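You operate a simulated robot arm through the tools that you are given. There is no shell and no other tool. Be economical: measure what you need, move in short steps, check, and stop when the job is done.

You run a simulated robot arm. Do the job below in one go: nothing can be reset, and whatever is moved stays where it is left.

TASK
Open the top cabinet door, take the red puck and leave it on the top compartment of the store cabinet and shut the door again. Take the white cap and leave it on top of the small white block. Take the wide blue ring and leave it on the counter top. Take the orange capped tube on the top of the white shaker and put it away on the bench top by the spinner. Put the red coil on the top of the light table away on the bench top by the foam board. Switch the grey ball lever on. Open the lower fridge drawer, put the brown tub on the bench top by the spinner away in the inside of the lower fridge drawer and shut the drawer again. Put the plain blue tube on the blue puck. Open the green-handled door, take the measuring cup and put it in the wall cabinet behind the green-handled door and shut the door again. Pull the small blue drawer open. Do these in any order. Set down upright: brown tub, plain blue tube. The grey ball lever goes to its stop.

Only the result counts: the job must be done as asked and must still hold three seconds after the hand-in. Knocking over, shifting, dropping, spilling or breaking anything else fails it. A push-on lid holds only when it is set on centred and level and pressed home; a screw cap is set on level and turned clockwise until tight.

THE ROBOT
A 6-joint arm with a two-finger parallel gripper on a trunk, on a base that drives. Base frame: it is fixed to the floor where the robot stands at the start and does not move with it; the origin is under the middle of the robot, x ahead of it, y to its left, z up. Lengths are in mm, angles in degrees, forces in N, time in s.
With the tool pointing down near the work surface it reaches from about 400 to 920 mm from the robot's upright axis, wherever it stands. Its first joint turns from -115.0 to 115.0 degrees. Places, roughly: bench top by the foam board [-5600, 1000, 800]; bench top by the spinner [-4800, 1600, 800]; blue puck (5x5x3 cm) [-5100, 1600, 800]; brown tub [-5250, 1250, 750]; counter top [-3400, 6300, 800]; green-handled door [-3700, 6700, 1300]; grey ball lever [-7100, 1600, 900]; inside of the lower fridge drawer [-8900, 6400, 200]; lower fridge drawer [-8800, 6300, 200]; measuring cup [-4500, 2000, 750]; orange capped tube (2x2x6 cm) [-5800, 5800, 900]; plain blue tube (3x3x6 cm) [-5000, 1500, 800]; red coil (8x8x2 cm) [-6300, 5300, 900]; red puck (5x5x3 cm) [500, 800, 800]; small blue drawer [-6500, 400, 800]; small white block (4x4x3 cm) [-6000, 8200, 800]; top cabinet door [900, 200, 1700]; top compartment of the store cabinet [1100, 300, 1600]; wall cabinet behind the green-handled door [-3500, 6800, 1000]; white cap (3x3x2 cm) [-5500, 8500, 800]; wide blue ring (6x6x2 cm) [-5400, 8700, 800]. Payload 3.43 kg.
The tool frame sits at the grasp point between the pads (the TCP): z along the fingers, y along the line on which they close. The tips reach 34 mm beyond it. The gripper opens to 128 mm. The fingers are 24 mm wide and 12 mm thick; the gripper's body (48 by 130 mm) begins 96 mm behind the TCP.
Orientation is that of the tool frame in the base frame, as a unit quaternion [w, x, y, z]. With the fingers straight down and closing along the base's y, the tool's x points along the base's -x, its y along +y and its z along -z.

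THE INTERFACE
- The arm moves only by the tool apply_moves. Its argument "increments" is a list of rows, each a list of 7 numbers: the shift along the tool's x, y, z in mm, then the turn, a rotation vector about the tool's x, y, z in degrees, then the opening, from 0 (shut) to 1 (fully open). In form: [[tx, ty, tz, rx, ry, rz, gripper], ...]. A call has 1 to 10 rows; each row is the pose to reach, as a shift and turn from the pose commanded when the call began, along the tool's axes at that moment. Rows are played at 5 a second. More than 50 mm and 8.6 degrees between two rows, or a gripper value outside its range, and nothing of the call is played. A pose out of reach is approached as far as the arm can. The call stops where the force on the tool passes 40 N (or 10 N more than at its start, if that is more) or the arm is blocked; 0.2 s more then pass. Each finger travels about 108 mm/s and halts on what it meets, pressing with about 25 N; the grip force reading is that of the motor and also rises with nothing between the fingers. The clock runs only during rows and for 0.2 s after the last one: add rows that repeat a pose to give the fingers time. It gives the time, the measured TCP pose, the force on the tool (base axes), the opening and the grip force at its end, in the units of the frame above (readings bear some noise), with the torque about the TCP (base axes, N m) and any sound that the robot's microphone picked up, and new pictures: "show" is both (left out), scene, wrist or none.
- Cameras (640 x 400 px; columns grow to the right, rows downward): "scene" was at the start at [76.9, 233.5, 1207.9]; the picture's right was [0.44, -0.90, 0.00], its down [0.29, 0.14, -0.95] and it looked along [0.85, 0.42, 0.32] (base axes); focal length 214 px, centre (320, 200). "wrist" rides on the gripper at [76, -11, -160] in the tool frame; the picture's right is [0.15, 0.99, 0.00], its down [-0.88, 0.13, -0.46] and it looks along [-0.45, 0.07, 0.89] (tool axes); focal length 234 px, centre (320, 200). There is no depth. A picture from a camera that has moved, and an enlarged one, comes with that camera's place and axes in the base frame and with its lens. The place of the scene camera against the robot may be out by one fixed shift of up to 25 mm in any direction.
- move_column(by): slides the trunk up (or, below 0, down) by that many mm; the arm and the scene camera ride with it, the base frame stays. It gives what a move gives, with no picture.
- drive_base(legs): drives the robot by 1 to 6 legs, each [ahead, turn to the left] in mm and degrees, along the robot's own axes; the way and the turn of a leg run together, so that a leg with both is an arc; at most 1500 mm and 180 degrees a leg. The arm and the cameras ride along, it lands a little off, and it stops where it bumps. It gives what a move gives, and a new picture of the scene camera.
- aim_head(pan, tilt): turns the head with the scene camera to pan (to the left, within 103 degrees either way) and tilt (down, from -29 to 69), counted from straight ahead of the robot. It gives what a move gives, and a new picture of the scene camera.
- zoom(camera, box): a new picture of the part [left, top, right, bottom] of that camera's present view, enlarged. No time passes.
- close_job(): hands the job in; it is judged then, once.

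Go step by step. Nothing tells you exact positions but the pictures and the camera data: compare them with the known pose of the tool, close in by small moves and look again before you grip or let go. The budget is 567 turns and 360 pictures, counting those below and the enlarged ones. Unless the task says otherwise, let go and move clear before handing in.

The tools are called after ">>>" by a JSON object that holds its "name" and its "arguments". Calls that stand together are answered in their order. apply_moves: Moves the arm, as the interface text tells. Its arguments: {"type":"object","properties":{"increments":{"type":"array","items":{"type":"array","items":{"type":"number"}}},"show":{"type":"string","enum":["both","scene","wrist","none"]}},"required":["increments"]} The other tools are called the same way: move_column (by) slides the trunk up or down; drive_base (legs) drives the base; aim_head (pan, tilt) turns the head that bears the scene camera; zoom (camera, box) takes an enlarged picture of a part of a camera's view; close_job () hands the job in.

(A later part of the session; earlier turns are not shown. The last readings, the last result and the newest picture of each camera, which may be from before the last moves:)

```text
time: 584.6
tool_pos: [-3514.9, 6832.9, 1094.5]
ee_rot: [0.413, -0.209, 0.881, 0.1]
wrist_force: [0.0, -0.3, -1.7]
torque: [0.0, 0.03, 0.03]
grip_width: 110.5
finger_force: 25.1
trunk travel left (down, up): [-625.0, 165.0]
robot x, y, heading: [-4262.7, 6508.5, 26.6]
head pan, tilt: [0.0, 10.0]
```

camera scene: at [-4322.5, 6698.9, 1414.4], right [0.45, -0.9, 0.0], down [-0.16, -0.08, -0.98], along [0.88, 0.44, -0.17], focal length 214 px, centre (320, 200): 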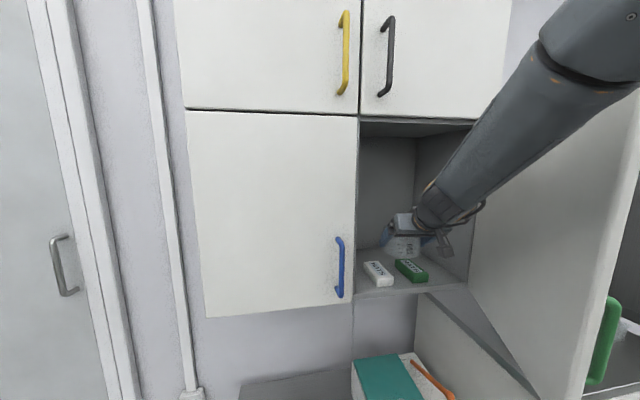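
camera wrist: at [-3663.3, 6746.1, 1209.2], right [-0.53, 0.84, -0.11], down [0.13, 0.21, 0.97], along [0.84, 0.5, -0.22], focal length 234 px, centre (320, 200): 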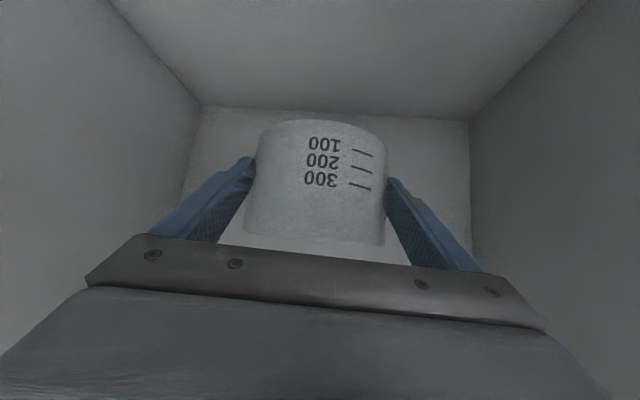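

>>> {"name": "apply_moves", "arguments": {"increments": [[2, 0, 1.6, 0, 0, 0, 0.7], [4, 0, 3.3, 0, 0, 0, 0.7], [6, 0, 5, 0, 0, 0, 0.7]], "show": "wrist"}}

```text
time: 585.4
tool_pos: [-3515.1, 6832.3, 1086.5]
ee_rot: [0.414, -0.209, 0.88, 0.1]
wrist_force: [0.0, 0.1, -2.4]
torque: [-0.02, 0.03, -0.02]
grip_width: 110.1
finger_force: 24.8
trunk travel left (down, up): [-625.0, 165.0]
robot x, y, heading: [-4263.4, 6510.0, 26.5]
head pan, tilt: [0.0, 10.0]
camera wrist: at [-3663.1, 6747.2, 1130.4], right [-0.53, 0.84, -0.11], down [0.13, 0.21, 0.97], along [0.84, 0.5, -0.22], focal length 234 px, centre (320, 200)
```

wrist: 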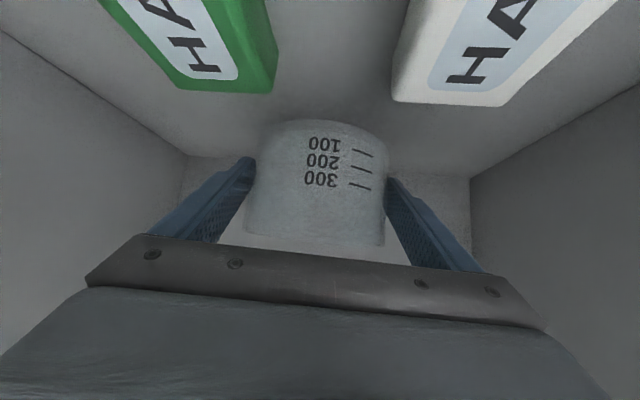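

>>> {"name": "apply_moves", "arguments": {"increments": [[2, 0, 1.6, 0, 0, 0, 0.7], [4, 0, 3.3, 0, 0, 0, 0.7], [6, 0, 5, 0, 0, 0, 0.7]], "show": "none"}}

```text
time: 586.2
tool_pos: [-3516.0, 6833.7, 1078.1]
ee_rot: [0.414, -0.21, 0.88, 0.101]
wrist_force: [0.1, 0.4, -2.5]
torque: [0.02, 0.05, 0.01]
grip_width: 110.4
finger_force: 25.2
trunk travel left (down, up): [-625.0, 165.0]
robot x, y, heading: [-4264.4, 6506.7, 26.2]
head pan, tilt: [0.0, 10.0]
```

>>> {"name": "apply_moves", "arguments": {"increments": [[2, 0, 1.6, 0, 0, 0, 0.7], [4, 0, 3.3, 0, 0, 0, 0.7]], "show": "none"}}

```text
time: 586.8
tool_pos: [-3517.1, 6834.6, 1074.5]
ee_rot: [0.414, -0.209, 0.88, 0.1]
wrist_force: [0.3, -0.1, -2.6]
torque: [-0.06, 0.04, -0.03]
grip_width: 110.3
finger_force: 25.3
trunk travel left (down, up): [-625.0, 165.0]
robot x, y, heading: [-4265.4, 6513.0, 26.5]
head pan, tilt: [0.0, 10.0]
```

>>> {"name": "apply_moves", "arguments": {"increments": [[2, 0, 1.6, 0, 0, 0, 0.7], [4, 0, 3.3, 0, 0, 0, 0.7]], "show": "none"}}

```text
time: 587.4
tool_pos: [-3516.8, 6833.8, 1068.1]
ee_rot: [0.414, -0.209, 0.88, 0.101]
wrist_force: [-0.5, 0.1, -1.5]
torque: [0.0, 0.05, -0.02]
grip_width: 110.2
finger_force: 25.3
trunk travel left (down, up): [-625.0, 165.0]
robot x, y, heading: [-4267.2, 6509.4, 26.1]
head pan, tilt: [0.0, 10.0]
```

>>> {"name": "zoom", "arguments": {"camera": "scene", "box": [350, 190, 480, 300]}}

```text
3.64 times, centred on (415, 245) of scene
camera zoom: at [-4322.4, 6699.0, 1414.3], right [0.45, -0.9, 0.0], down [-0.16, -0.08, -0.98], along [0.88, 0.44, -0.17], focal length 780 px, centre (-26, 36)
```

zoom: 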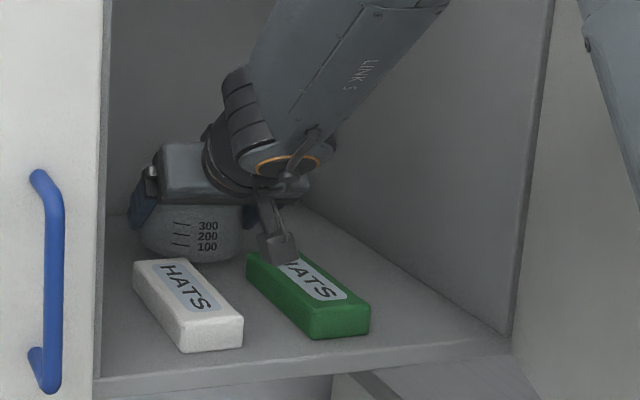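

>>> {"name": "apply_moves", "arguments": {"increments": [[1.5, 0, 1.3, 0, 0, 0, 0.7], [3, 0, 2.5, 0, 0, 0, 0.7], [4.5, 0, 3.8, 0, 0, 0, 0.7]], "show": "none"}}

```text
time: 588.2
tool_pos: [-3515.9, 6834.9, 1062.6]
ee_rot: [0.414, -0.209, 0.881, 0.1]
wrist_force: [-0.2, -0.3, -1.8]
torque: [-0.04, 0.07, 0.0]
grip_width: 110.6
finger_force: 24.6
trunk travel left (down, up): [-625.0, 165.0]
robot x, y, heading: [-4258.6, 6508.9, 26.4]
head pan, tilt: [0.0, 10.0]
```

>>> {"name": "apply_moves", "arguments": {"increments": [[1.5, 0, 1.3, 0, 0, 0, 0.7], [3, 0, 2.5, 0, 0, 0, 0.7], [4.5, 0, 3.8, 0, 0, 0, 0.7]], "show": "wrist"}}

```text
time: 589.0
tool_pos: [-3515.3, 6835.1, 1061.3]
ee_rot: [0.416, -0.209, 0.879, 0.101]
wrist_force: [0.7, -2.6, 21.1]
torque: [-0.33, -0.62, 0.19]
grip_width: 110.4
finger_force: 25.1
trunk travel left (down, up): [-625.0, 165.0]
robot x, y, heading: [-4267.5, 6510.1, 26.6]
head pan, tilt: [0.0, 10.0]
camera wrist: at [-3663.4, 6747.6, 1104.0], right [-0.53, 0.84, -0.11], down [0.12, 0.21, 0.97], along [0.84, 0.5, -0.21], focal length 234 px, centre (320, 200)
```

wrist: 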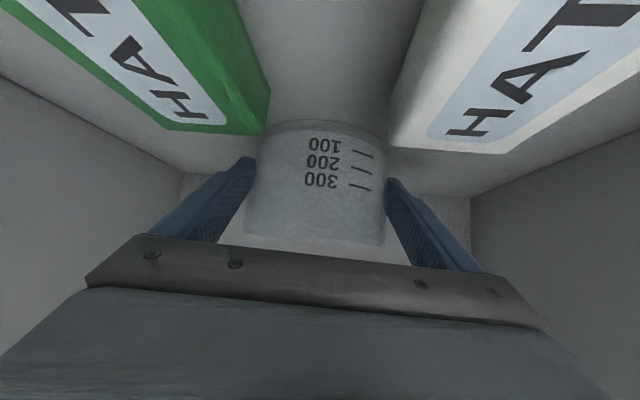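

The cup is on the floor (21 N). I'll unload a little, open, and back out.

>>> {"name": "apply_moves", "arguments": {"increments": [[-1, 0, -0.8, 0, 0, 0, 0.7], [-1, 0, -0.8, 0, 0, 0, 0.8], [-1, 0, -0.8, 0, 0, 0, 1], [-1, 0, -0.8, 0, 0, 0, 1]], "show": "wrist"}}

```text
time: 590.0
tool_pos: [-3516.6, 6834.6, 1058.7]
ee_rot: [0.413, -0.209, 0.881, 0.1]
wrist_force: [-0.5, -0.3, 0.1]
torque: [0.03, -0.05, 0.01]
grip_width: 127.9
finger_force: 0.2
trunk travel left (down, up): [-625.0, 165.0]
robot x, y, heading: [-4265.2, 6510.9, 26.3]
head pan, tilt: [0.0, 10.0]
camera wrist: at [-3664.1, 6747.9, 1101.7], right [-0.53, 0.84, -0.11], down [0.13, 0.21, 0.97], along [0.84, 0.5, -0.22], focal length 234 px, centre (320, 200)
```

wrist: 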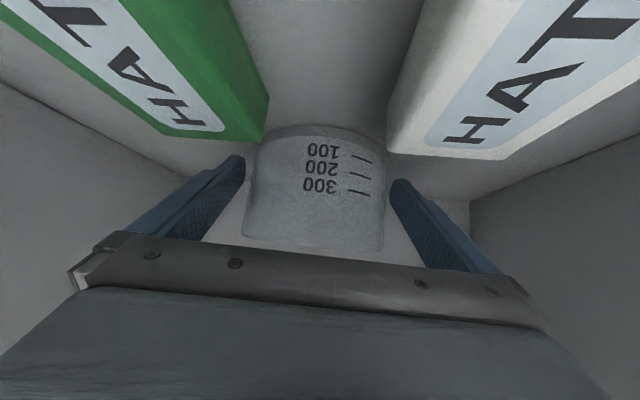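

>>> {"name": "apply_moves", "arguments": {"increments": [[0, 0, -15, 0, 0, 0, 1], [0, 0, -45, 0, 0, 0, 1], [0, 0, -85, 0, 0, 0, 1], [0, 0, -125, 0, 0, 0, 1], [0, 0, -160, 0, 0, 0, 0.8]], "show": "wrist"}}

>>> {"name": "drive_base", "arguments": {"legs": [[-560, 0]]}}

```text
time: 591.2
tool_pos: [-3626.5, 6778.0, 1161.0]
ee_rot: [0.413, -0.209, 0.881, 0.101]
wrist_force: [0.9, -0.4, -0.6]
torque: [-0.01, -0.02, 0.0]
grip_width: 102.1
finger_force: 0.1
trunk travel left (down, up): [-625.0, 165.0]
robot x, y, heading: [-4267.8, 6509.7, 26.6]
head pan, tilt: [0.0, 10.0]
camera wrist: at [-3774.0, 6691.8, 1205.3], right [-0.53, 0.84, -0.11], down [0.13, 0.21, 0.97], along [0.84, 0.5, -0.22], focal length 234 px, centre (320, 200)
```

wrist: 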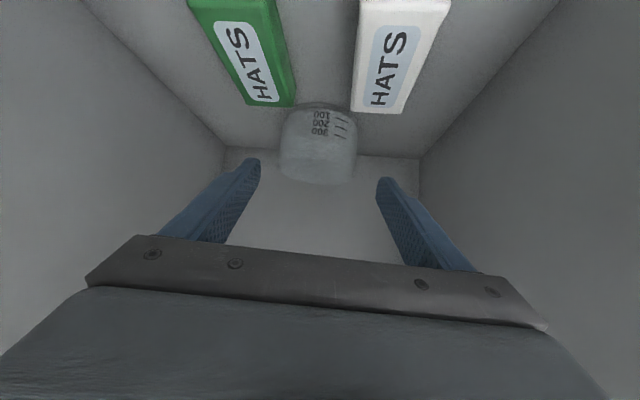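

```text
time: 594.4
tool_pos: [-4123.4, 6529.3, 1162.7]
ee_rot: [0.415, -0.208, 0.88, 0.099]
wrist_force: [-1.2, 1.0, 0.3]
torque: [-0.01, 0.01, -0.01]
grip_width: 102.3
finger_force: 0.0
trunk travel left (down, up): [-625.0, 165.0]
robot x, y, heading: [-4760.0, 6264.2, 25.8]
head pan, tilt: [0.0, 10.0]
camera scene: at [-4819.3, 6453.0, 1414.3], right [0.44, -0.9, 0.0], down [-0.16, -0.08, -0.98], along [0.88, 0.43, -0.17], focal length 214 px, centre (320, 200)
```

scene: 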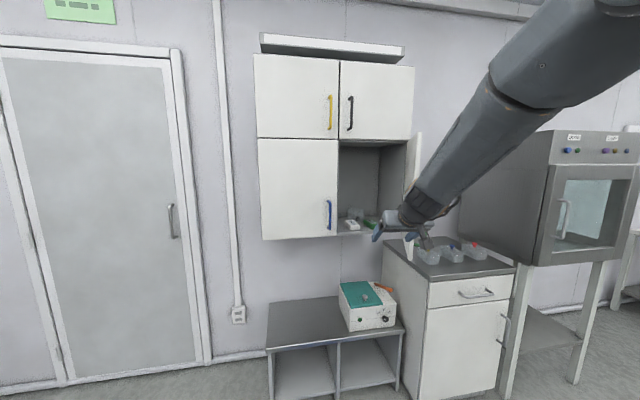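

The cup stands in the cabinet. To shut the door I'll bring the closed fingers round to its outer side, above the handle.

>>> {"name": "apply_moves", "arguments": {"increments": [[-35, 0, -29, 0, 0, 0, 0.5], [-70, 0, -58, 0, 0, 0, 0.2], [-108, 0, -90, 0, 0, 0, 0], [-112, 0, -93, 0, 0, 0, 0]], "show": "none"}}

>>> {"name": "drive_base", "arguments": {"legs": [[0, -25], [240, 0]]}}

>>> {"name": "aim_head", "arguments": {"pan": 20, "tilt": 10}}

```text
time: 595.4
tool_pos: [-4122.9, 6530.3, 1308.5]
ee_rot: [0.414, -0.207, 0.881, 0.099]
wrist_force: [0.0, -0.2, -0.5]
torque: [0.01, 0.0, -0.01]
grip_width: 0.0
finger_force: 24.7
trunk travel left (down, up): [-625.0, 165.0]
robot x, y, heading: [-4762.8, 6261.9, 26.2]
head pan, tilt: [0.0, 10.0]
```

```text
time: 598.5
tool_pos: [-3829.3, 6241.0, 1309.3]
ee_rot: [0.426, -0.013, 0.905, 0.008]
wrist_force: [0.2, 1.0, -0.3]
torque: [-0.01, -0.02, 0.0]
grip_width: 0.0
finger_force: 25.1
trunk travel left (down, up): [-625.0, 165.0]
robot x, y, heading: [-4518.9, 6265.7, 1.3]
head pan, tilt: [0.0, 10.0]
camera scene: at [-4494.5, 6467.6, 1414.4], right [0.02, -1.0, 0.0], down [-0.17, 0.0, -0.98], along [0.98, 0.02, -0.17], focal length 214 px, centre (320, 200)
```

scene: 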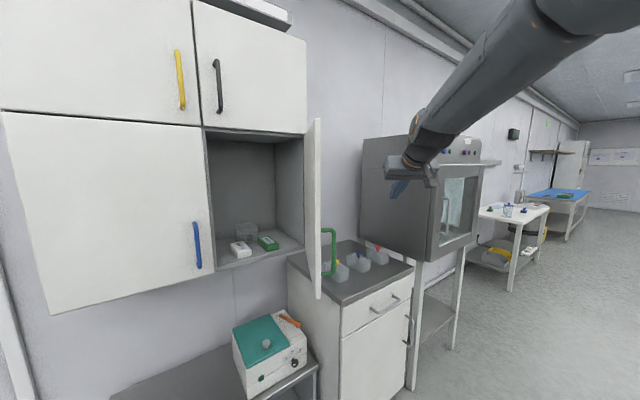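

```text
time: 599.3
tool_pos: [-3828.6, 6240.9, 1307.9]
ee_rot: [0.426, -0.013, 0.905, 0.008]
wrist_force: [0.2, 0.4, 0.2]
torque: [-0.01, -0.02, -0.02]
grip_width: 0.0
finger_force: 25.3
trunk travel left (down, up): [-625.0, 165.0]
robot x, y, heading: [-4526.2, 6267.7, 1.1]
head pan, tilt: [20.0, 10.0]
camera scene: at [-4500.7, 6499.2, 1414.3], right [0.36, -0.93, 0.0], down [-0.16, -0.06, -0.98], along [0.92, 0.36, -0.17], focal length 214 px, centre (320, 200)
```

scene: 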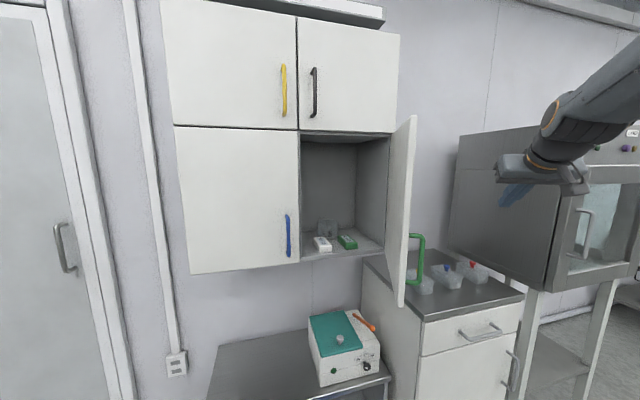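

The door's outer face is to the left of the tool. Moving up to it and starting to push.

>>> {"name": "apply_moves", "arguments": {"increments": [[20, 30, -24, 0, 0, 0, 0], [35, 65, -42, 0, 0, 0, 0], [45, 105, -55, 0, 0, 0, 0], [50, 150, -60, 0, 0, 0, 0]], "show": "scene"}}

```text
time: 600.3
tool_pos: [-3910.6, 6388.3, 1310.9]
ee_rot: [0.425, -0.014, 0.905, 0.008]
wrist_force: [-0.8, -0.4, -0.5]
torque: [0.02, -0.01, 0.03]
grip_width: 0.1
finger_force: 24.9
trunk travel left (down, up): [-625.0, 165.0]
robot x, y, heading: [-4522.2, 6267.8, 1.4]
head pan, tilt: [20.0, 10.0]
camera scene: at [-4500.7, 6498.9, 1414.4], right [0.36, -0.93, 0.0], down [-0.16, -0.06, -0.98], along [0.92, 0.36, -0.17], focal length 214 px, centre (320, 200)
```

scene: 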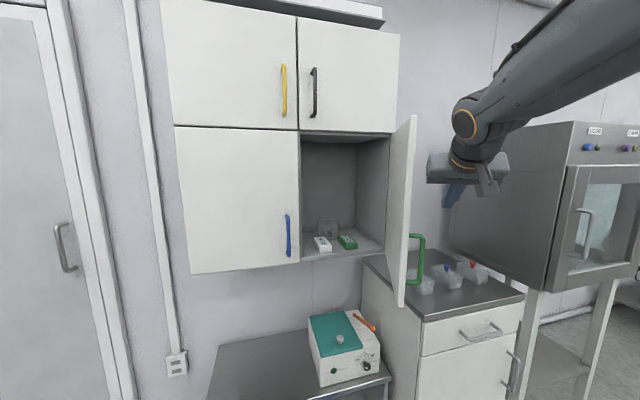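

>>> {"name": "apply_moves", "arguments": {"increments": [[8, 45, -10, 0, 0, 0, 0], [17, 92, -20, 0, 0, 0, 0], [25, 140, -30, 0, 0, 0, 0], [22, 173, -27, 0, 0, 0, 0], [20, 206, -24, 0, 0, 0, 0], [17, 239, -21, 0, 0, 0, 0], [10, 270, -12, 0, 0, 0, 0], [2, 300, -2, 0, 0, 0, 0], [-7, 330, 8.5, 0, 0, 0, 0]], "show": "scene"}}

```text
time: 602.3
tool_pos: [-3909.2, 6717.1, 1309.8]
ee_rot: [0.426, -0.012, 0.905, 0.008]
wrist_force: [-0.3, -0.8, 1.1]
torque: [-0.03, -0.01, 0.03]
grip_width: 0.0
finger_force: 25.0
trunk travel left (down, up): [-625.0, 165.0]
robot x, y, heading: [-4519.7, 6270.3, 0.9]
head pan, tilt: [20.0, 10.0]
camera scene: at [-4501.0, 6499.0, 1414.4], right [0.36, -0.93, 0.0], down [-0.16, -0.06, -0.98], along [0.92, 0.36, -0.17], focal length 214 px, centre (320, 200)
```

scene: 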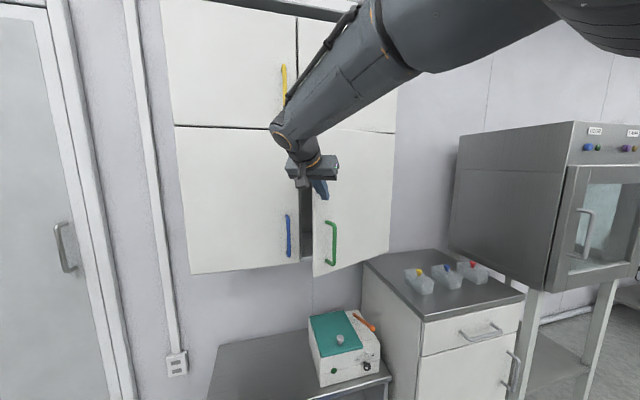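

Almost shut. Continuing the push.

>>> {"name": "apply_moves", "arguments": {"increments": [[-12, 22, 14, 0, 0, 0, 0], [-23, 44, 28, 0, 0, 0, 0], [-34, 66, 42, 0, 0, 0, 0], [-43, 80, 52, 0, 0, 0, 0], [-51, 92, 62, 0, 0, 0, 0], [-59, 103, 71, 0, 0, 0, 0], [-66, 112, 80, 0, 0, 0, 0]], "show": "scene"}}

```text
time: 603.9
tool_pos: [-3818.8, 6826.3, 1311.3]
ee_rot: [0.421, -0.01, 0.907, 0.003]
wrist_force: [-22.5, -16.0, 4.3]
torque: [-0.18, 0.15, -0.29]
grip_width: 0.2
finger_force: 24.9
trunk travel left (down, up): [-625.0, 165.0]
robot x, y, heading: [-4519.6, 6266.3, 1.2]
head pan, tilt: [20.0, 10.0]
stopped in row 7: the force on the tool passed its limit at 53 N (the readings are from after the stop); the commanded pose is now the measured one
camera scene: at [-4503.0, 6498.1, 1414.6], right [0.36, -0.93, 0.0], down [-0.16, -0.06, -0.99], along [0.92, 0.36, -0.17], focal length 214 px, centre (320, 200)
```

scene: 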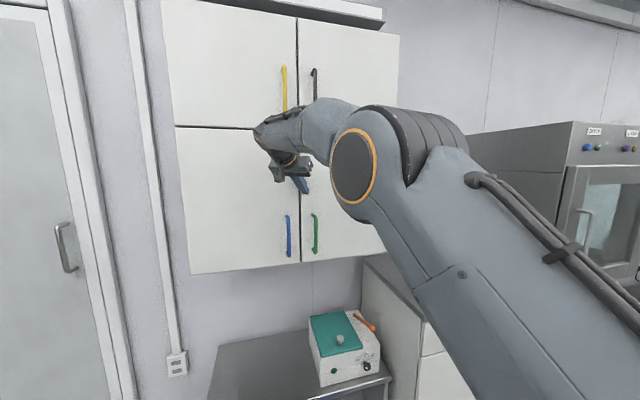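

The green-handled door is shut. Next, the white cap and ring: I'll fold the arm and drive to the green table by the window.

>>> {"name": "apply_moves", "arguments": {"increments": [[0, 0, -40, 0, 0, 0, 0.2], [0, 0, -85, 0, 0, 0, 0.5], [0, 0, -130, 0, 8, 0, 0.5], [20, 0, -150, 0, 16, 0, 0.5], [40, 0, -150, 0, 24, 0, 0.5], [60, 0, -140, 0, 32, 0, 0.5], [80, 0, -130, 0, 40, 0, 0.5], [100, 0, -120, 0, 48, 0, 0.5]], "show": "none"}}

>>> {"name": "move_column", "arguments": {"by": -250}}

>>> {"name": "drive_base", "arguments": {"legs": [[-250, 0], [0, 104], [1500, 0], [60, 0], [0, 23]]}}

```text
time: 605.6
tool_pos: [-3989.6, 6806.0, 1292.6]
ee_rot: [0.015, -0.012, 1.0, -0.002]
wrist_force: [-0.4, 1.1, -0.5]
torque: [-0.1, 0.05, 0.01]
grip_width: 64.1
finger_force: 0.0
out of reach, approached as far as the arm can: row 5, 6, 7, 8
trunk travel left (down, up): [-625.0, 165.0]
robot x, y, heading: [-4522.4, 6267.1, 1.4]
head pan, tilt: [20.0, 10.0]
```

```text
time: 608.2
tool_pos: [-3988.6, 6806.1, 1043.3]
ee_rot: [0.017, -0.012, 1.0, -0.001]
wrist_force: [-0.3, -0.1, -0.1]
torque: [0.01, -0.01, 0.02]
grip_width: 64.1
finger_force: 0.1
trunk travel left (down, up): [-375.0, 415.0]
robot x, y, heading: [-4520.7, 6266.8, 1.1]
head pan, tilt: [20.0, 10.0]
```

```text
time: 623.2
tool_pos: [-5897.0, 7912.3, 1042.6]
ee_rot: [-0.009, 0.895, -0.446, -0.014]
wrist_force: [-0.3, -0.1, 0.3]
torque: [0.0, -0.02, 0.01]
grip_width: 63.7
finger_force: 0.1
trunk travel left (down, up): [-375.0, 415.0]
robot x, y, heading: [-5148.0, 7793.7, 126.8]
head pan, tilt: [20.0, 10.0]
camera scene: at [-5379.3, 7731.9, 1164.3], right [0.55, 0.84, 0.0], down [0.15, -0.09, -0.98], along [-0.82, 0.54, -0.17], focal length 214 px, centre (320, 200)
```

scene: 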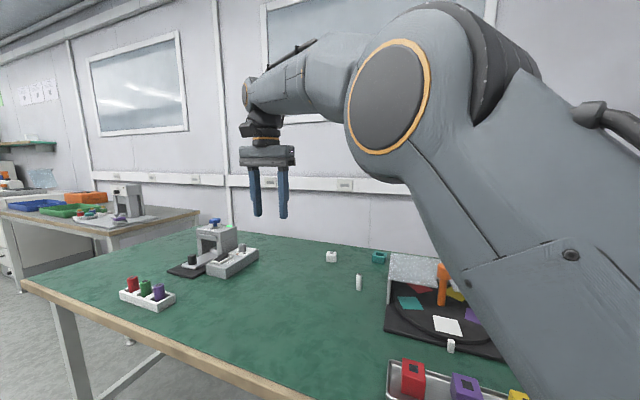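

The small white block is visible at about [-6000, 8200]; the cap and ring are hidden behind the arm. I'll swing the arm right to look with the wrist camera.

>>> {"name": "apply_moves", "arguments": {"increments": [[-5, -48, 0, 0, 0, 0, 0.5], [-10, -96, 0, 0, 0, 0, 0.5], [-15, -144, 0, 0, 0, 0, 0.5], [-20, -192, 0, 0, 0, 0, 0.5], [-25, -240, 0, 0, 0, 0, 0.5], [-30, -288, 0, 0, 0, 0, 0.5], [-35, -336, 0, 0, 0, 0, 0.5], [-40, -384, 0, 0, 0, 0, 0.5], [-40, -430, 0, 0, 0, 0, 0.5], [-40, -475, 0, 0, 0, 0, 0.5]], "show": "none"}}

>>> {"name": "apply_moves", "arguments": {"increments": [[0, -45, 0, 0, 0, 0, 0.5], [0, -90, 0, 0, 0, 0, 0.5], [0, -120, 0, 0, 0, 0, 0.5]], "show": "wrist"}}

```text
time: 625.4
tool_pos: [-5541.7, 8228.6, 1043.8]
ee_rot: [-0.009, 0.895, -0.446, -0.014]
wrist_force: [0.1, -0.7, 0.4]
torque: [0.04, -0.03, 0.01]
grip_width: 64.2
finger_force: 0.1
trunk travel left (down, up): [-375.0, 415.0]
robot x, y, heading: [-5153.1, 7794.0, 126.8]
head pan, tilt: [20.0, 10.0]
```

```text
time: 626.2
tool_pos: [-5444.7, 8301.1, 1047.0]
ee_rot: [-0.008, 0.895, -0.447, -0.015]
wrist_force: [-0.6, 1.0, 0.4]
torque: [0.02, -0.02, -0.01]
grip_width: 64.0
finger_force: 0.0
trunk travel left (down, up): [-375.0, 415.0]
robot x, y, heading: [-5151.7, 7791.7, 126.6]
head pan, tilt: [20.0, 10.0]
camera wrist: at [-5387.7, 8243.7, 1203.2], right [-0.7, -0.71, -0.01], down [-0.63, 0.61, 0.48], along [-0.34, 0.35, -0.87], focal length 234 px, centre (320, 200)
```

wrist: 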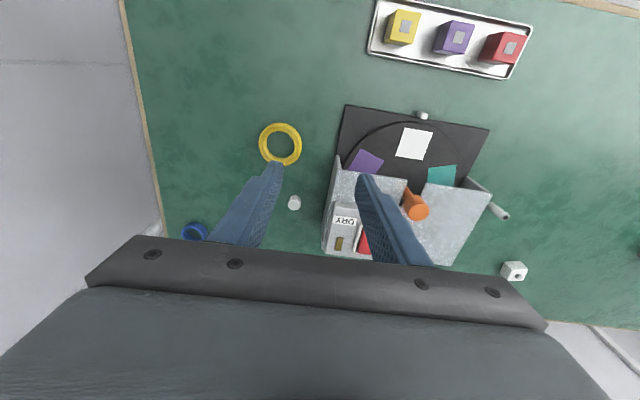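

I see the white cap at about [-5523, 8463], the wide blue ring at [-5416, 8694], and the white block at [-6026, 8211]. Moving over the cap.

>>> {"name": "apply_moves", "arguments": {"increments": [[-45, -9, 0, 0, 1, 0, 0.4], [-90, -18, 10, 0, 2, 0, 0.4], [-135, -27, 20, 0, 2, 0, 0.4], [-160, -33, 55, 0, 2, 0, 0.4], [-160, -35, 100, 0, 2, 0, 0.4], [-160, -35, 140, 0, 2, 0, 0.4]], "show": "wrist"}}

```text
time: 627.6
tool_pos: [-5516.8, 8455.3, 910.4]
ee_rot: [-0.001, 0.895, -0.446, 0.0]
wrist_force: [-0.5, -0.6, 0.5]
torque: [0.01, 0.01, 0.04]
grip_width: 51.3
finger_force: 0.1
trunk travel left (down, up): [-375.0, 415.0]
robot x, y, heading: [-5149.2, 7792.8, 126.8]
head pan, tilt: [20.0, 10.0]
camera wrist: at [-5462.4, 8401.5, 1070.1], right [-0.7, -0.71, 0.0], down [-0.63, 0.62, 0.45], along [-0.32, 0.32, -0.89], focal length 234 px, centre (320, 200)
```

wrist: 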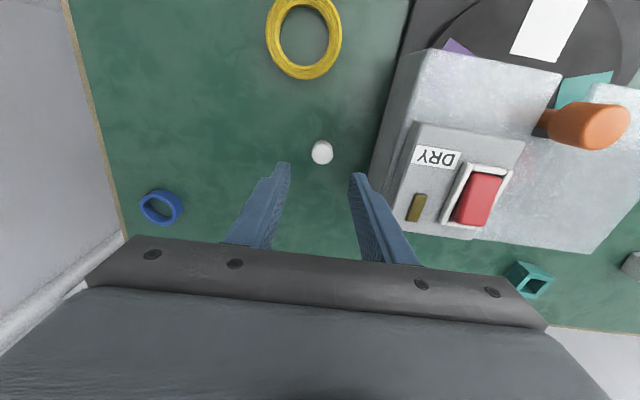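

The cap is right under the tool. Lowering and gripping it.

>>> {"name": "apply_moves", "arguments": {"increments": [[0, 0, 45, 0, 0, 0, 0.4], [0, 0, 85, 0, 0, 0, 0.4], [0, 0, 108, 0, 0, 0, 0.4], [0, 0, 108, 0, 0, 0, 0.2], [0, 0, 108, 0, 0, 0, 0.05], [0, 0, 108, 0, 0, 0, 0.05]], "show": "wrist"}}

```text
time: 629.0
tool_pos: [-5515.8, 8454.9, 803.0]
ee_rot: [0.0, 0.895, -0.446, 0.002]
wrist_force: [0.1, 0.5, 0.1]
torque: [0.02, 0.0, -0.01]
grip_width: 24.0
finger_force: 25.7
trunk travel left (down, up): [-375.0, 415.0]
robot x, y, heading: [-5148.1, 7797.7, 126.6]
head pan, tilt: [20.0, 10.0]
camera wrist: at [-5462.0, 8401.8, 963.2], right [-0.7, -0.71, 0.0], down [-0.63, 0.63, 0.45], along [-0.32, 0.32, -0.89], focal length 234 px, centre (320, 200)
```

wrist: 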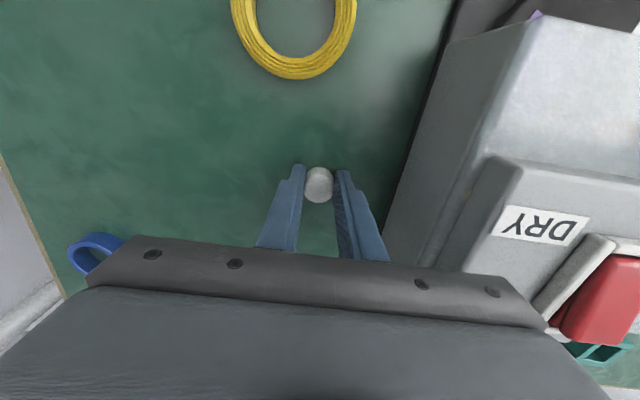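

Cap gripped. I'll lift it, retract, and shift the base left to reach the white block.

>>> {"name": "apply_moves", "arguments": {"increments": [[0, 0, -45, 0, 0, 0, 0.05], [0, 0, -90, 0, 0, 0, 0.05], [20, 0, -135, 0, 0, 0, 0.05], [60, 0, -160, 0, 0, 0, 0.05], [105, 0, -180, 0, 0, 0, 0.05], [150, 0, -200, 0, 0, 0, 0.05], [195, 0, -220, 0, 0, 0, 0.05], [240, 0, -220, 0, 0, 0, 0.05]], "show": "none"}}

>>> {"name": "drive_base", "arguments": {"legs": [[-100, 0], [0, 91.5], [430, 0], [0, -90], [160, 0]]}}

```text
time: 630.8
tool_pos: [-5372.1, 8263.1, 1023.0]
ee_rot: [0.001, 0.895, -0.447, 0.002]
wrist_force: [0.7, 0.9, -1.5]
torque: [-0.06, -0.05, 0.01]
grip_width: 24.3
finger_force: 24.8
trunk travel left (down, up): [-375.0, 415.0]
robot x, y, heading: [-5150.0, 7792.8, 126.9]
head pan, tilt: [20.0, 10.0]
```

```text
time: 642.9
tool_pos: [-5760.5, 8038.8, 1025.2]
ee_rot: [0.0, 0.898, -0.441, 0.001]
wrist_force: [-0.5, -0.9, 0.1]
torque: [0.01, 0.07, 0.0]
grip_width: 26.1
finger_force: 24.9
trunk travel left (down, up): [-375.0, 415.0]
robot x, y, heading: [-5531.2, 7570.8, 127.7]
head pan, tilt: [20.0, 10.0]
camera scene: at [-5759.4, 7508.3, 1164.3], right [0.54, 0.84, 0.0], down [0.15, -0.09, -0.98], along [-0.83, 0.53, -0.17], focal length 214 px, centre (320, 200)
```

scene: 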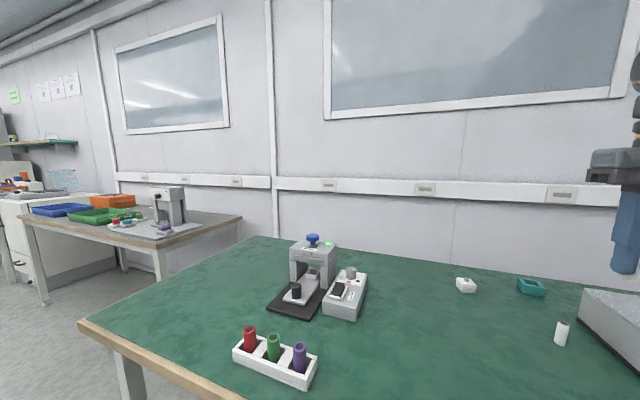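

>>> {"name": "zoom", "arguments": {"camera": "scene", "box": [430, 260, 590, 360]}}

>>> {"name": "apply_moves", "arguments": {"increments": [[0, 0, 0, 0, 0, 0, 0.05]], "show": "wrist"}}

```text
4.00 times, centred on (510, 310) of scene
camera zoom: at [-5759.4, 7508.3, 1164.3], right [0.54, 0.84, 0.0], down [0.15, -0.09, -0.98], along [-0.83, 0.53, -0.17], focal length 858 px, centre (-440, -240)
```

zoom: 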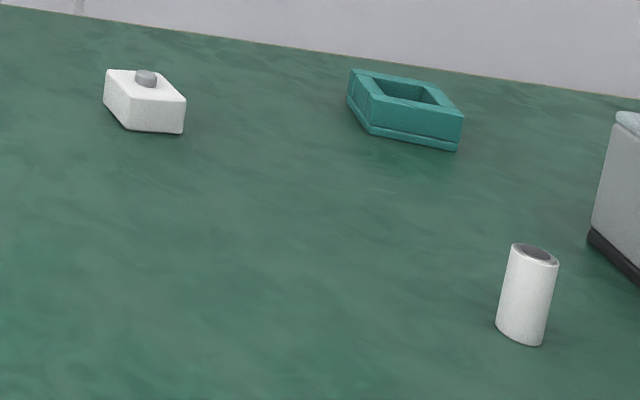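

```text
time: 643.3
tool_pos: [-5760.0, 8040.0, 1024.0]
ee_rot: [-0.001, 0.897, -0.441, 0.001]
wrist_force: [0.7, -1.2, -0.2]
torque: [0.01, 0.02, 0.04]
grip_width: 26.3
finger_force: 24.7
trunk travel left (down, up): [-375.0, 415.0]
robot x, y, heading: [-5530.0, 7575.3, 127.6]
head pan, tilt: [20.0, 10.0]
camera wrist: at [-5704.5, 7987.5, 1183.3], right [-0.69, -0.72, 0.0], down [-0.64, 0.62, 0.45], along [-0.33, 0.32, -0.89], focal length 234 px, centre (320, 200)
```

wrist: 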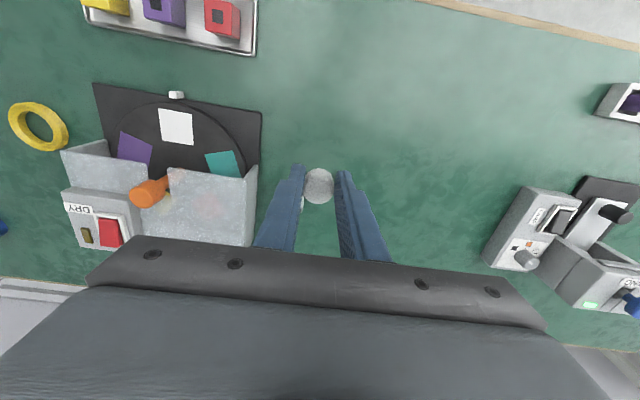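

>>> {"name": "zoom", "arguments": {"camera": "wrist", "box": [270, 150, 370, 225]}}

```text
5.33 times, centred on (320, 188) of wrist
camera zoom: at [-5704.5, 7987.5, 1183.3], right [-0.69, -0.72, 0.0], down [-0.64, 0.62, 0.45], along [-0.33, 0.32, -0.89], focal length 1249 px, centre (320, 267)
```

zoom: 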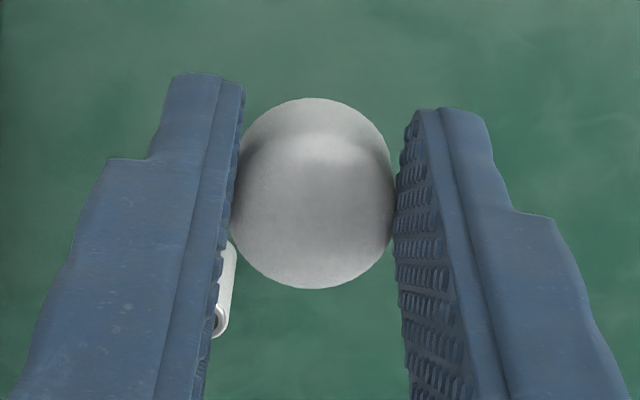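

The block has a small grey nub on top, and the cap is held level. Moving near the block to look.

>>> {"name": "apply_moves", "arguments": {"increments": [[-40, 18, 0, 0, 0, 0, 0.05], [-80, 36, 0, 0, 0, 0, 0.05], [-120, 54, 0, 0, 0, 0, 0.05], [-160, 72, 10, 0, 0, 0, 0.05], [-200, 90, 30, 0, 0, 0, 0.05], [-225, 105, 65, 0, 0, 0, 0.05]], "show": "wrist"}}

```text
time: 644.7
tool_pos: [-5982.6, 8153.4, 960.9]
ee_rot: [-0.001, 0.898, -0.44, 0.0]
wrist_force: [0.9, 0.6, 1.0]
torque: [-0.02, 0.08, 0.0]
grip_width: 26.1
finger_force: 25.1
trunk travel left (down, up): [-375.0, 415.0]
robot x, y, heading: [-5529.9, 7572.6, 127.6]
head pan, tilt: [20.0, 10.0]
camera wrist: at [-5927.3, 8101.4, 1121.4], right [-0.69, -0.72, 0.0], down [-0.64, 0.62, 0.45], along [-0.33, 0.32, -0.89], focal length 234 px, centre (320, 200)
```

wrist: 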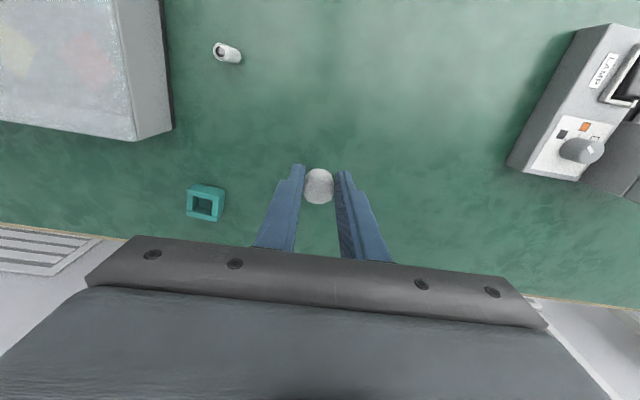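

The block is hidden right behind the cap in this view. I'll sidestep to see it.

>>> {"name": "apply_moves", "arguments": {"increments": [[0, 30, 10, 0, 0, 0, 0.05], [0, 60, 30, 0, 0, 0, 0.05]], "show": "none"}}

>>> {"name": "zoom", "arguments": {"camera": "wrist", "box": [220, 130, 380, 250]}}

```text
time: 645.3
tool_pos: [-6028.1, 8116.2, 930.0]
ee_rot: [0.0, 0.898, -0.44, 0.001]
wrist_force: [-0.3, 0.2, -0.3]
torque: [-0.01, 0.02, -0.03]
grip_width: 26.5
finger_force: 25.1
trunk travel left (down, up): [-375.0, 415.0]
robot x, y, heading: [-5527.9, 7572.2, 127.7]
head pan, tilt: [20.0, 10.0]
```

```text
3.33 times, centred on (300, 190) of wrist
camera zoom: at [-5973.0, 8063.5, 1090.0], right [-0.69, -0.72, 0.0], down [-0.64, 0.62, 0.45], along [-0.33, 0.32, -0.89], focal length 781 px, centre (387, 233)
```

zoom: 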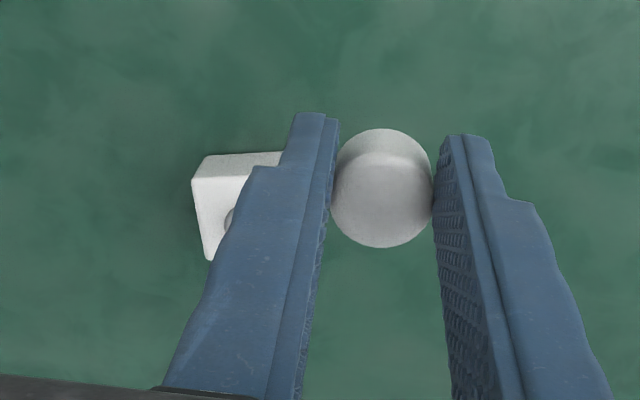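

>>> {"name": "apply_moves", "arguments": {"increments": [[0, 25, 0, 0, 0, 0, 0.05], [0, 45, 0, 0, 0, 0, 0.05]], "show": "none"}}

>>> {"name": "zoom", "arguments": {"camera": "wrist", "box": [180, 130, 380, 255]}}

```text
time: 645.9
tool_pos: [-6063.5, 8087.6, 930.1]
ee_rot: [-0.001, 0.897, -0.441, 0.001]
wrist_force: [-0.6, -0.3, -0.2]
torque: [-0.03, 0.02, 0.0]
grip_width: 26.1
finger_force: 25.2
trunk travel left (down, up): [-375.0, 415.0]
robot x, y, heading: [-5537.0, 7571.2, 127.5]
head pan, tilt: [20.0, 10.0]
```

```text
3.20 times, centred on (280, 192) of wrist
camera zoom: at [-6008.1, 8034.8, 1089.8], right [-0.69, -0.72, 0.0], down [-0.64, 0.62, 0.45], along [-0.33, 0.32, -0.89], focal length 749 px, centre (448, 224)
```

zoom: 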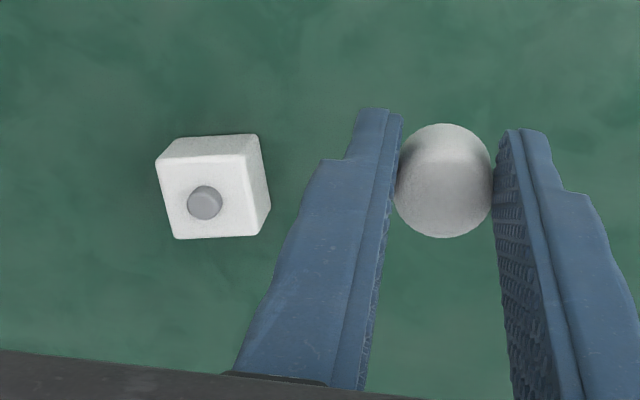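

The nub's centre is at about [-6037, 8211], block top z 787. Moving the cap above it, then checking with the scene camera.

>>> {"name": "apply_moves", "arguments": {"increments": [[-30, -37, 0, 0, 0, 0, 0.05], [-60, -74, 0, 0, 0, 0, 0.05], [-77.5, -96, 20, 0, 0, 0, 0.05], [-77.5, -96, 62, 0, 0, 0, 0.05]], "show": "none"}}

>>> {"name": "zoom", "arguments": {"camera": "scene", "box": [430, 240, 510, 300]}}

>>> {"name": "zoom", "arguments": {"camera": "wrist", "box": [260, 130, 380, 220]}}

```text
time: 646.9
tool_pos: [-6037.0, 8208.8, 868.5]
ee_rot: [-0.002, 0.898, -0.44, 0.001]
wrist_force: [0.2, -0.5, -0.4]
torque: [0.03, -0.01, -0.02]
grip_width: 26.2
finger_force: 25.2
trunk travel left (down, up): [-375.0, 415.0]
robot x, y, heading: [-5530.0, 7571.7, 127.7]
head pan, tilt: [20.0, 10.0]
```

```text
6.67 times, centred on (470, 270) of scene
camera zoom: at [-5759.3, 7508.1, 1164.4], right [0.54, 0.84, 0.0], down [0.15, -0.09, -0.98], along [-0.83, 0.53, -0.17], focal length 1430 px, centre (-680, -267)
```

zoom: 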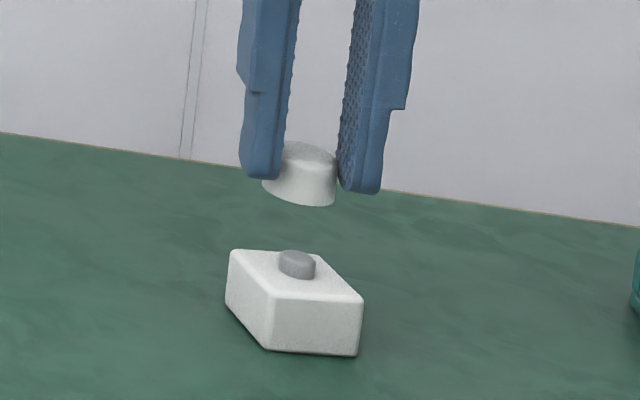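

```text
4.44 times, centred on (320, 175) of wrist
camera zoom: at [-5981.3, 8156.6, 1027.8], right [-0.69, -0.72, 0.0], down [-0.64, 0.62, 0.46], along [-0.33, 0.32, -0.89], focal length 1041 px, centre (320, 311)
```

zoom: 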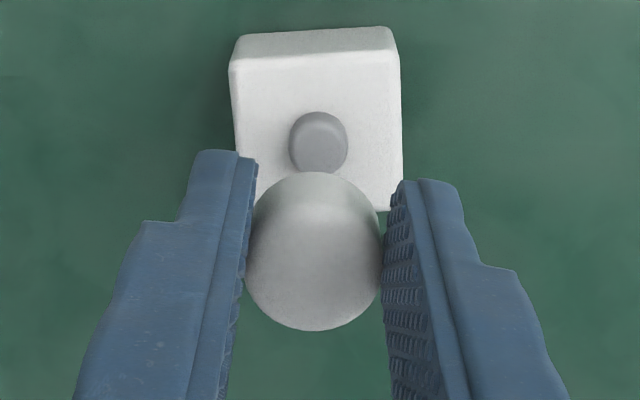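

The cap is over the nub within ~2 mm. Lowering gently until contact.

>>> {"name": "apply_moves", "arguments": {"increments": [[1.5, 0, 15, 0, 0, 0, 0.05], [1.5, 0, 27, 0, 0, 0, 0.05]], "show": "none"}}

>>> {"name": "zoom", "arguments": {"camera": "scene", "box": [430, 240, 510, 300]}}

```text
time: 647.5
tool_pos: [-6034.3, 8208.1, 839.6]
ee_rot: [0.0, 0.898, -0.441, 0.002]
wrist_force: [-0.8, 0.7, 0.6]
torque: [0.01, 0.0, 0.02]
grip_width: 26.4
finger_force: 25.0
trunk travel left (down, up): [-375.0, 415.0]
robot x, y, heading: [-5531.9, 7573.8, 127.7]
head pan, tilt: [20.0, 10.0]
```

```text
6.67 times, centred on (470, 270) of scene
camera zoom: at [-5759.4, 7508.3, 1164.3], right [0.54, 0.84, 0.0], down [0.15, -0.09, -0.98], along [-0.83, 0.53, -0.17], focal length 1430 px, centre (-680, -267)
```

zoom: 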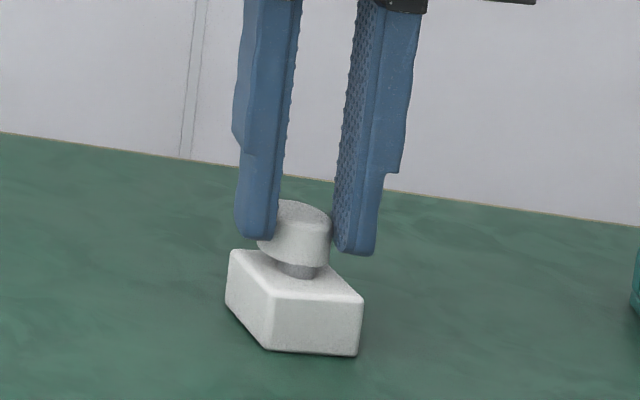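

>>> {"name": "apply_moves", "arguments": {"increments": [[0, -1, 2, 0, 0, 0, 0.05], [0, -1, 4, 0, 0, 0, 0.05]], "show": "none"}}

>>> {"name": "apply_moves", "arguments": {"increments": [[0, 0, 2, 0, 0, 0, 0.05], [0, 0, 4, 0, 0, 0, 0.05]], "show": "none"}}

```text
time: 648.1
tool_pos: [-6033.2, 8207.6, 835.0]
ee_rot: [-0.001, 0.898, -0.441, 0.001]
wrist_force: [-0.3, 0.1, 0.3]
torque: [0.0, -0.01, -0.04]
grip_width: 26.1
finger_force: 25.2
trunk travel left (down, up): [-375.0, 415.0]
robot x, y, heading: [-5531.4, 7572.8, 127.5]
head pan, tilt: [20.0, 10.0]
```

```text
time: 648.7
tool_pos: [-6033.2, 8208.3, 833.2]
ee_rot: [-0.001, 0.898, -0.44, 0.0]
wrist_force: [1.2, 0.5, 8.9]
torque: [0.05, 0.05, -0.02]
grip_width: 26.2
finger_force: 25.1
trunk travel left (down, up): [-375.0, 415.0]
robot x, y, heading: [-5526.1, 7571.3, 127.7]
head pan, tilt: [20.0, 10.0]
```

Contact. Pressing down a little more to seat it.

>>> {"name": "apply_moves", "arguments": {"increments": [[0, 0, 1.5, 0, 0, 0, 0.05], [0, 0, 3, 0, 0, 0, 0.05], [0, 0, 4.5, 0, 0, 0, 0.05]], "show": "none"}}

>>> {"name": "zoom", "arguments": {"camera": "scene", "box": [430, 240, 510, 300]}}

```text
time: 649.5
tool_pos: [-6032.1, 8207.5, 827.6]
ee_rot: [-0.001, 0.898, -0.441, -0.001]
wrist_force: [-2.7, 0.3, 19.3]
torque: [0.16, 0.24, 0.0]
grip_width: 26.3
finger_force: 25.1
trunk travel left (down, up): [-375.0, 415.0]
robot x, y, heading: [-5531.3, 7570.7, 127.6]
head pan, tilt: [20.0, 10.0]
```

```text
6.67 times, centred on (470, 270) of scene
camera zoom: at [-5759.1, 7507.8, 1164.4], right [0.54, 0.84, 0.0], down [0.15, -0.09, -0.98], along [-0.83, 0.53, -0.17], focal length 1430 px, centre (-680, -267)
```

zoom: 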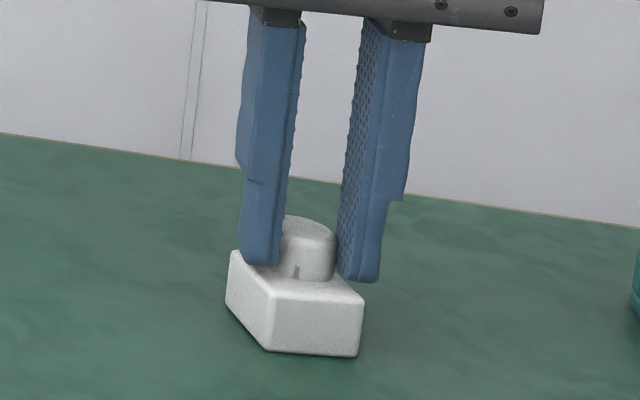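

The cap has gone over the nub. Pressing it home.

>>> {"name": "apply_moves", "arguments": {"increments": [[0, 0, 1.5, 0, 0, 0, 0.05], [0, 0, 3, 0, 0, 0, 0.05], [0, 0, 4.5, 0, 0, 0, 0.05]], "show": "none"}}

```text
time: 650.3
tool_pos: [-6032.2, 8208.8, 824.3]
ee_rot: [0.0, 0.898, -0.441, 0.0]
wrist_force: [3.2, -3.8, 26.8]
torque: [-0.1, 0.09, 0.04]
grip_width: 26.1
finger_force: 24.4
trunk travel left (down, up): [-375.0, 415.0]
robot x, y, heading: [-5531.2, 7572.6, 127.5]
head pan, tilt: [20.0, 10.0]
```

>>> {"name": "apply_moves", "arguments": {"increments": [[0, 0, -1, 0, 0, 0, 0.2], [0, 0, -1, 0, 0, 0, 0.35], [0, 0, -30, 0, 0, 0, 0.35], [0, 0, -60, 0, 0, 0, 0.35]], "show": "none"}}

>>> {"name": "zoom", "arguments": {"camera": "wrist", "box": [260, 110, 380, 200]}}

>>> {"name": "zoom", "arguments": {"camera": "scene", "box": [430, 240, 510, 300]}}

```text
time: 651.3
tool_pos: [-6031.9, 8209.0, 882.6]
ee_rot: [0.001, 0.898, -0.44, 0.002]
wrist_force: [0.7, 0.4, 0.0]
torque: [0.0, 0.03, -0.02]
grip_width: 44.8
finger_force: 0.0
trunk travel left (down, up): [-375.0, 415.0]
robot x, y, heading: [-5529.0, 7568.5, 127.6]
head pan, tilt: [20.0, 10.0]
```

```text
4.44 times, centred on (320, 155) of wrist
camera zoom: at [-5977.5, 8157.4, 1042.2], right [-0.69, -0.72, 0.0], down [-0.64, 0.62, 0.45], along [-0.33, 0.31, -0.89], focal length 1041 px, centre (320, 400)
```

zoom: 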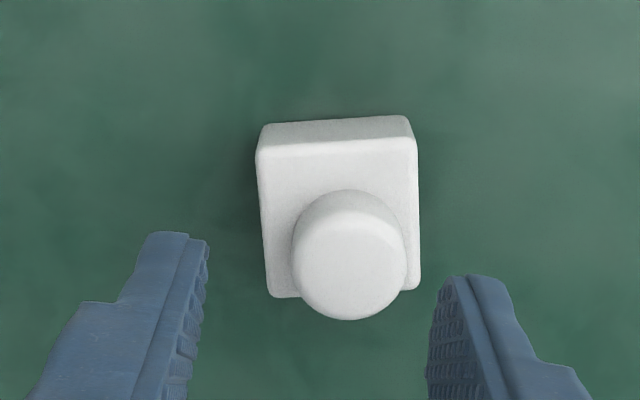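

```text
6.67 times, centred on (470, 270) of scene
camera zoom: at [-5759.6, 7508.4, 1164.3], right [0.54, 0.84, 0.0], down [0.15, -0.09, -0.98], along [-0.83, 0.53, -0.17], focal length 1430 px, centre (-680, -267)
```

zoom: 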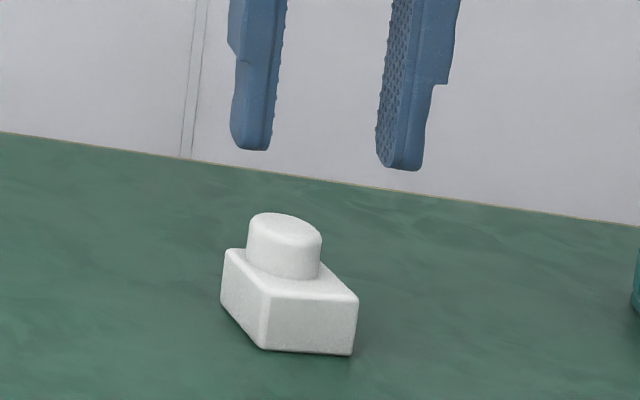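

The cap sits flush and level on the block. I'll give it one centred press with closed fingertips to be sure it's home.

>>> {"name": "apply_moves", "arguments": {"increments": [[-8, 7, 0, 0, 0, 0, 0.1], [-8, 7, 0, 0, 0, 0, 0], [-8, 7, 20, 0, 0, 0, 0], [-8, 7, 32, 0, 0, 0, 0]], "show": "none"}}

>>> {"name": "apply_moves", "arguments": {"increments": [[0, 0, 3, 0, 0, 0, 0], [0, 0, 6, 0, 0, 0, 0], [0, 0, 9, 0, 0, 0, 0], [0, 0, 12, 0, 0, 0, 0], [0, 0, 15, 0, 0, 0, 0]], "show": "none"}}

```text
time: 652.3
tool_pos: [-6043.6, 8212.3, 849.7]
ee_rot: [0.0, 0.898, -0.44, 0.001]
wrist_force: [-0.5, -0.3, 0.5]
torque: [0.03, 0.0, -0.01]
grip_width: 0.1
finger_force: 24.8
trunk travel left (down, up): [-375.0, 415.0]
robot x, y, heading: [-5533.7, 7570.4, 127.9]
head pan, tilt: [20.0, 10.0]
```

```text
time: 653.5
tool_pos: [-6043.9, 8211.9, 842.6]
ee_rot: [-0.003, 0.897, -0.441, -0.005]
wrist_force: [1.4, -1.7, 16.0]
torque: [-0.16, -0.12, 0.01]
grip_width: 0.0
finger_force: 24.6
trunk travel left (down, up): [-375.0, 415.0]
robot x, y, heading: [-5535.1, 7573.9, 127.6]
head pan, tilt: [20.0, 10.0]
stopped in row 5: the force on the tool passed its limit at 44 N (the readings are from after the stop); the commanded pose is now the measured one
```

Cap is home. Now the wide blue ring: lifting, retracting, and shifting the base right.

>>> {"name": "apply_moves", "arguments": {"increments": [[0, 0, -45, 0, 0, 0, 0], [0, 0, -90, 0, 0, 0, 0.3], [40, 0, -120, 0, 0, 0, 0.6], [85, 0, -140, 0, 0, 0, 0.8], [130, 0, -160, 0, 0, 0, 0.8], [175, 0, -180, 0, 0, 0, 0.8], [220, 0, -190, 0, 0, 0, 0.8], [265, 0, -190, 0, 0, 0, 0.8], [300, 0, -190, 0, 0, 0, 0.8]], "show": "none"}}

>>> {"name": "drive_base", "arguments": {"legs": [[-120, 0], [0, -89], [680, 0], [0, 90], [100, 0]]}}

```text
time: 655.5
tool_pos: [-5861.3, 7971.4, 1028.4]
ee_rot: [-0.002, 0.897, -0.441, -0.002]
wrist_force: [0.0, 0.0, -0.7]
torque: [-0.03, -0.03, -0.02]
grip_width: 102.2
finger_force: 0.1
trunk travel left (down, up): [-375.0, 415.0]
robot x, y, heading: [-5531.8, 7575.8, 127.4]
head pan, tilt: [20.0, 10.0]
```

```text
time: 668.4
tool_pos: [-5302.5, 8387.1, 1029.8]
ee_rot: [-0.003, 0.891, -0.454, -0.003]
wrist_force: [0.6, 0.1, 0.5]
torque: [0.0, 0.01, 0.01]
grip_width: 102.7
finger_force: 0.0
trunk travel left (down, up): [-375.0, 415.0]
robot x, y, heading: [-4982.3, 7976.5, 126.2]
head pan, tilt: [20.0, 10.0]
camera scene: at [-5214.2, 7920.0, 1164.3], right [0.56, 0.83, 0.0], down [0.14, -0.1, -0.98], along [-0.82, 0.55, -0.17], focal length 214 px, centre (320, 200)
```

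scene: 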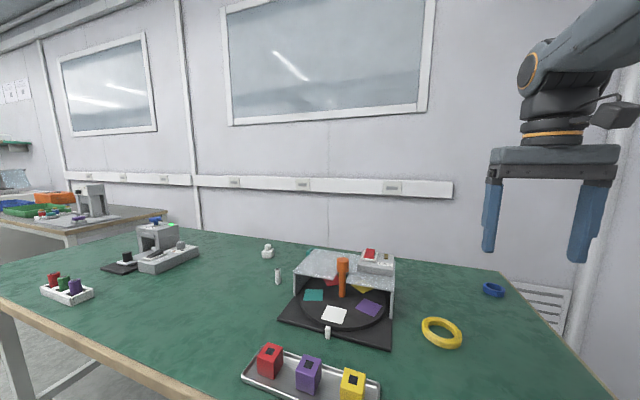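

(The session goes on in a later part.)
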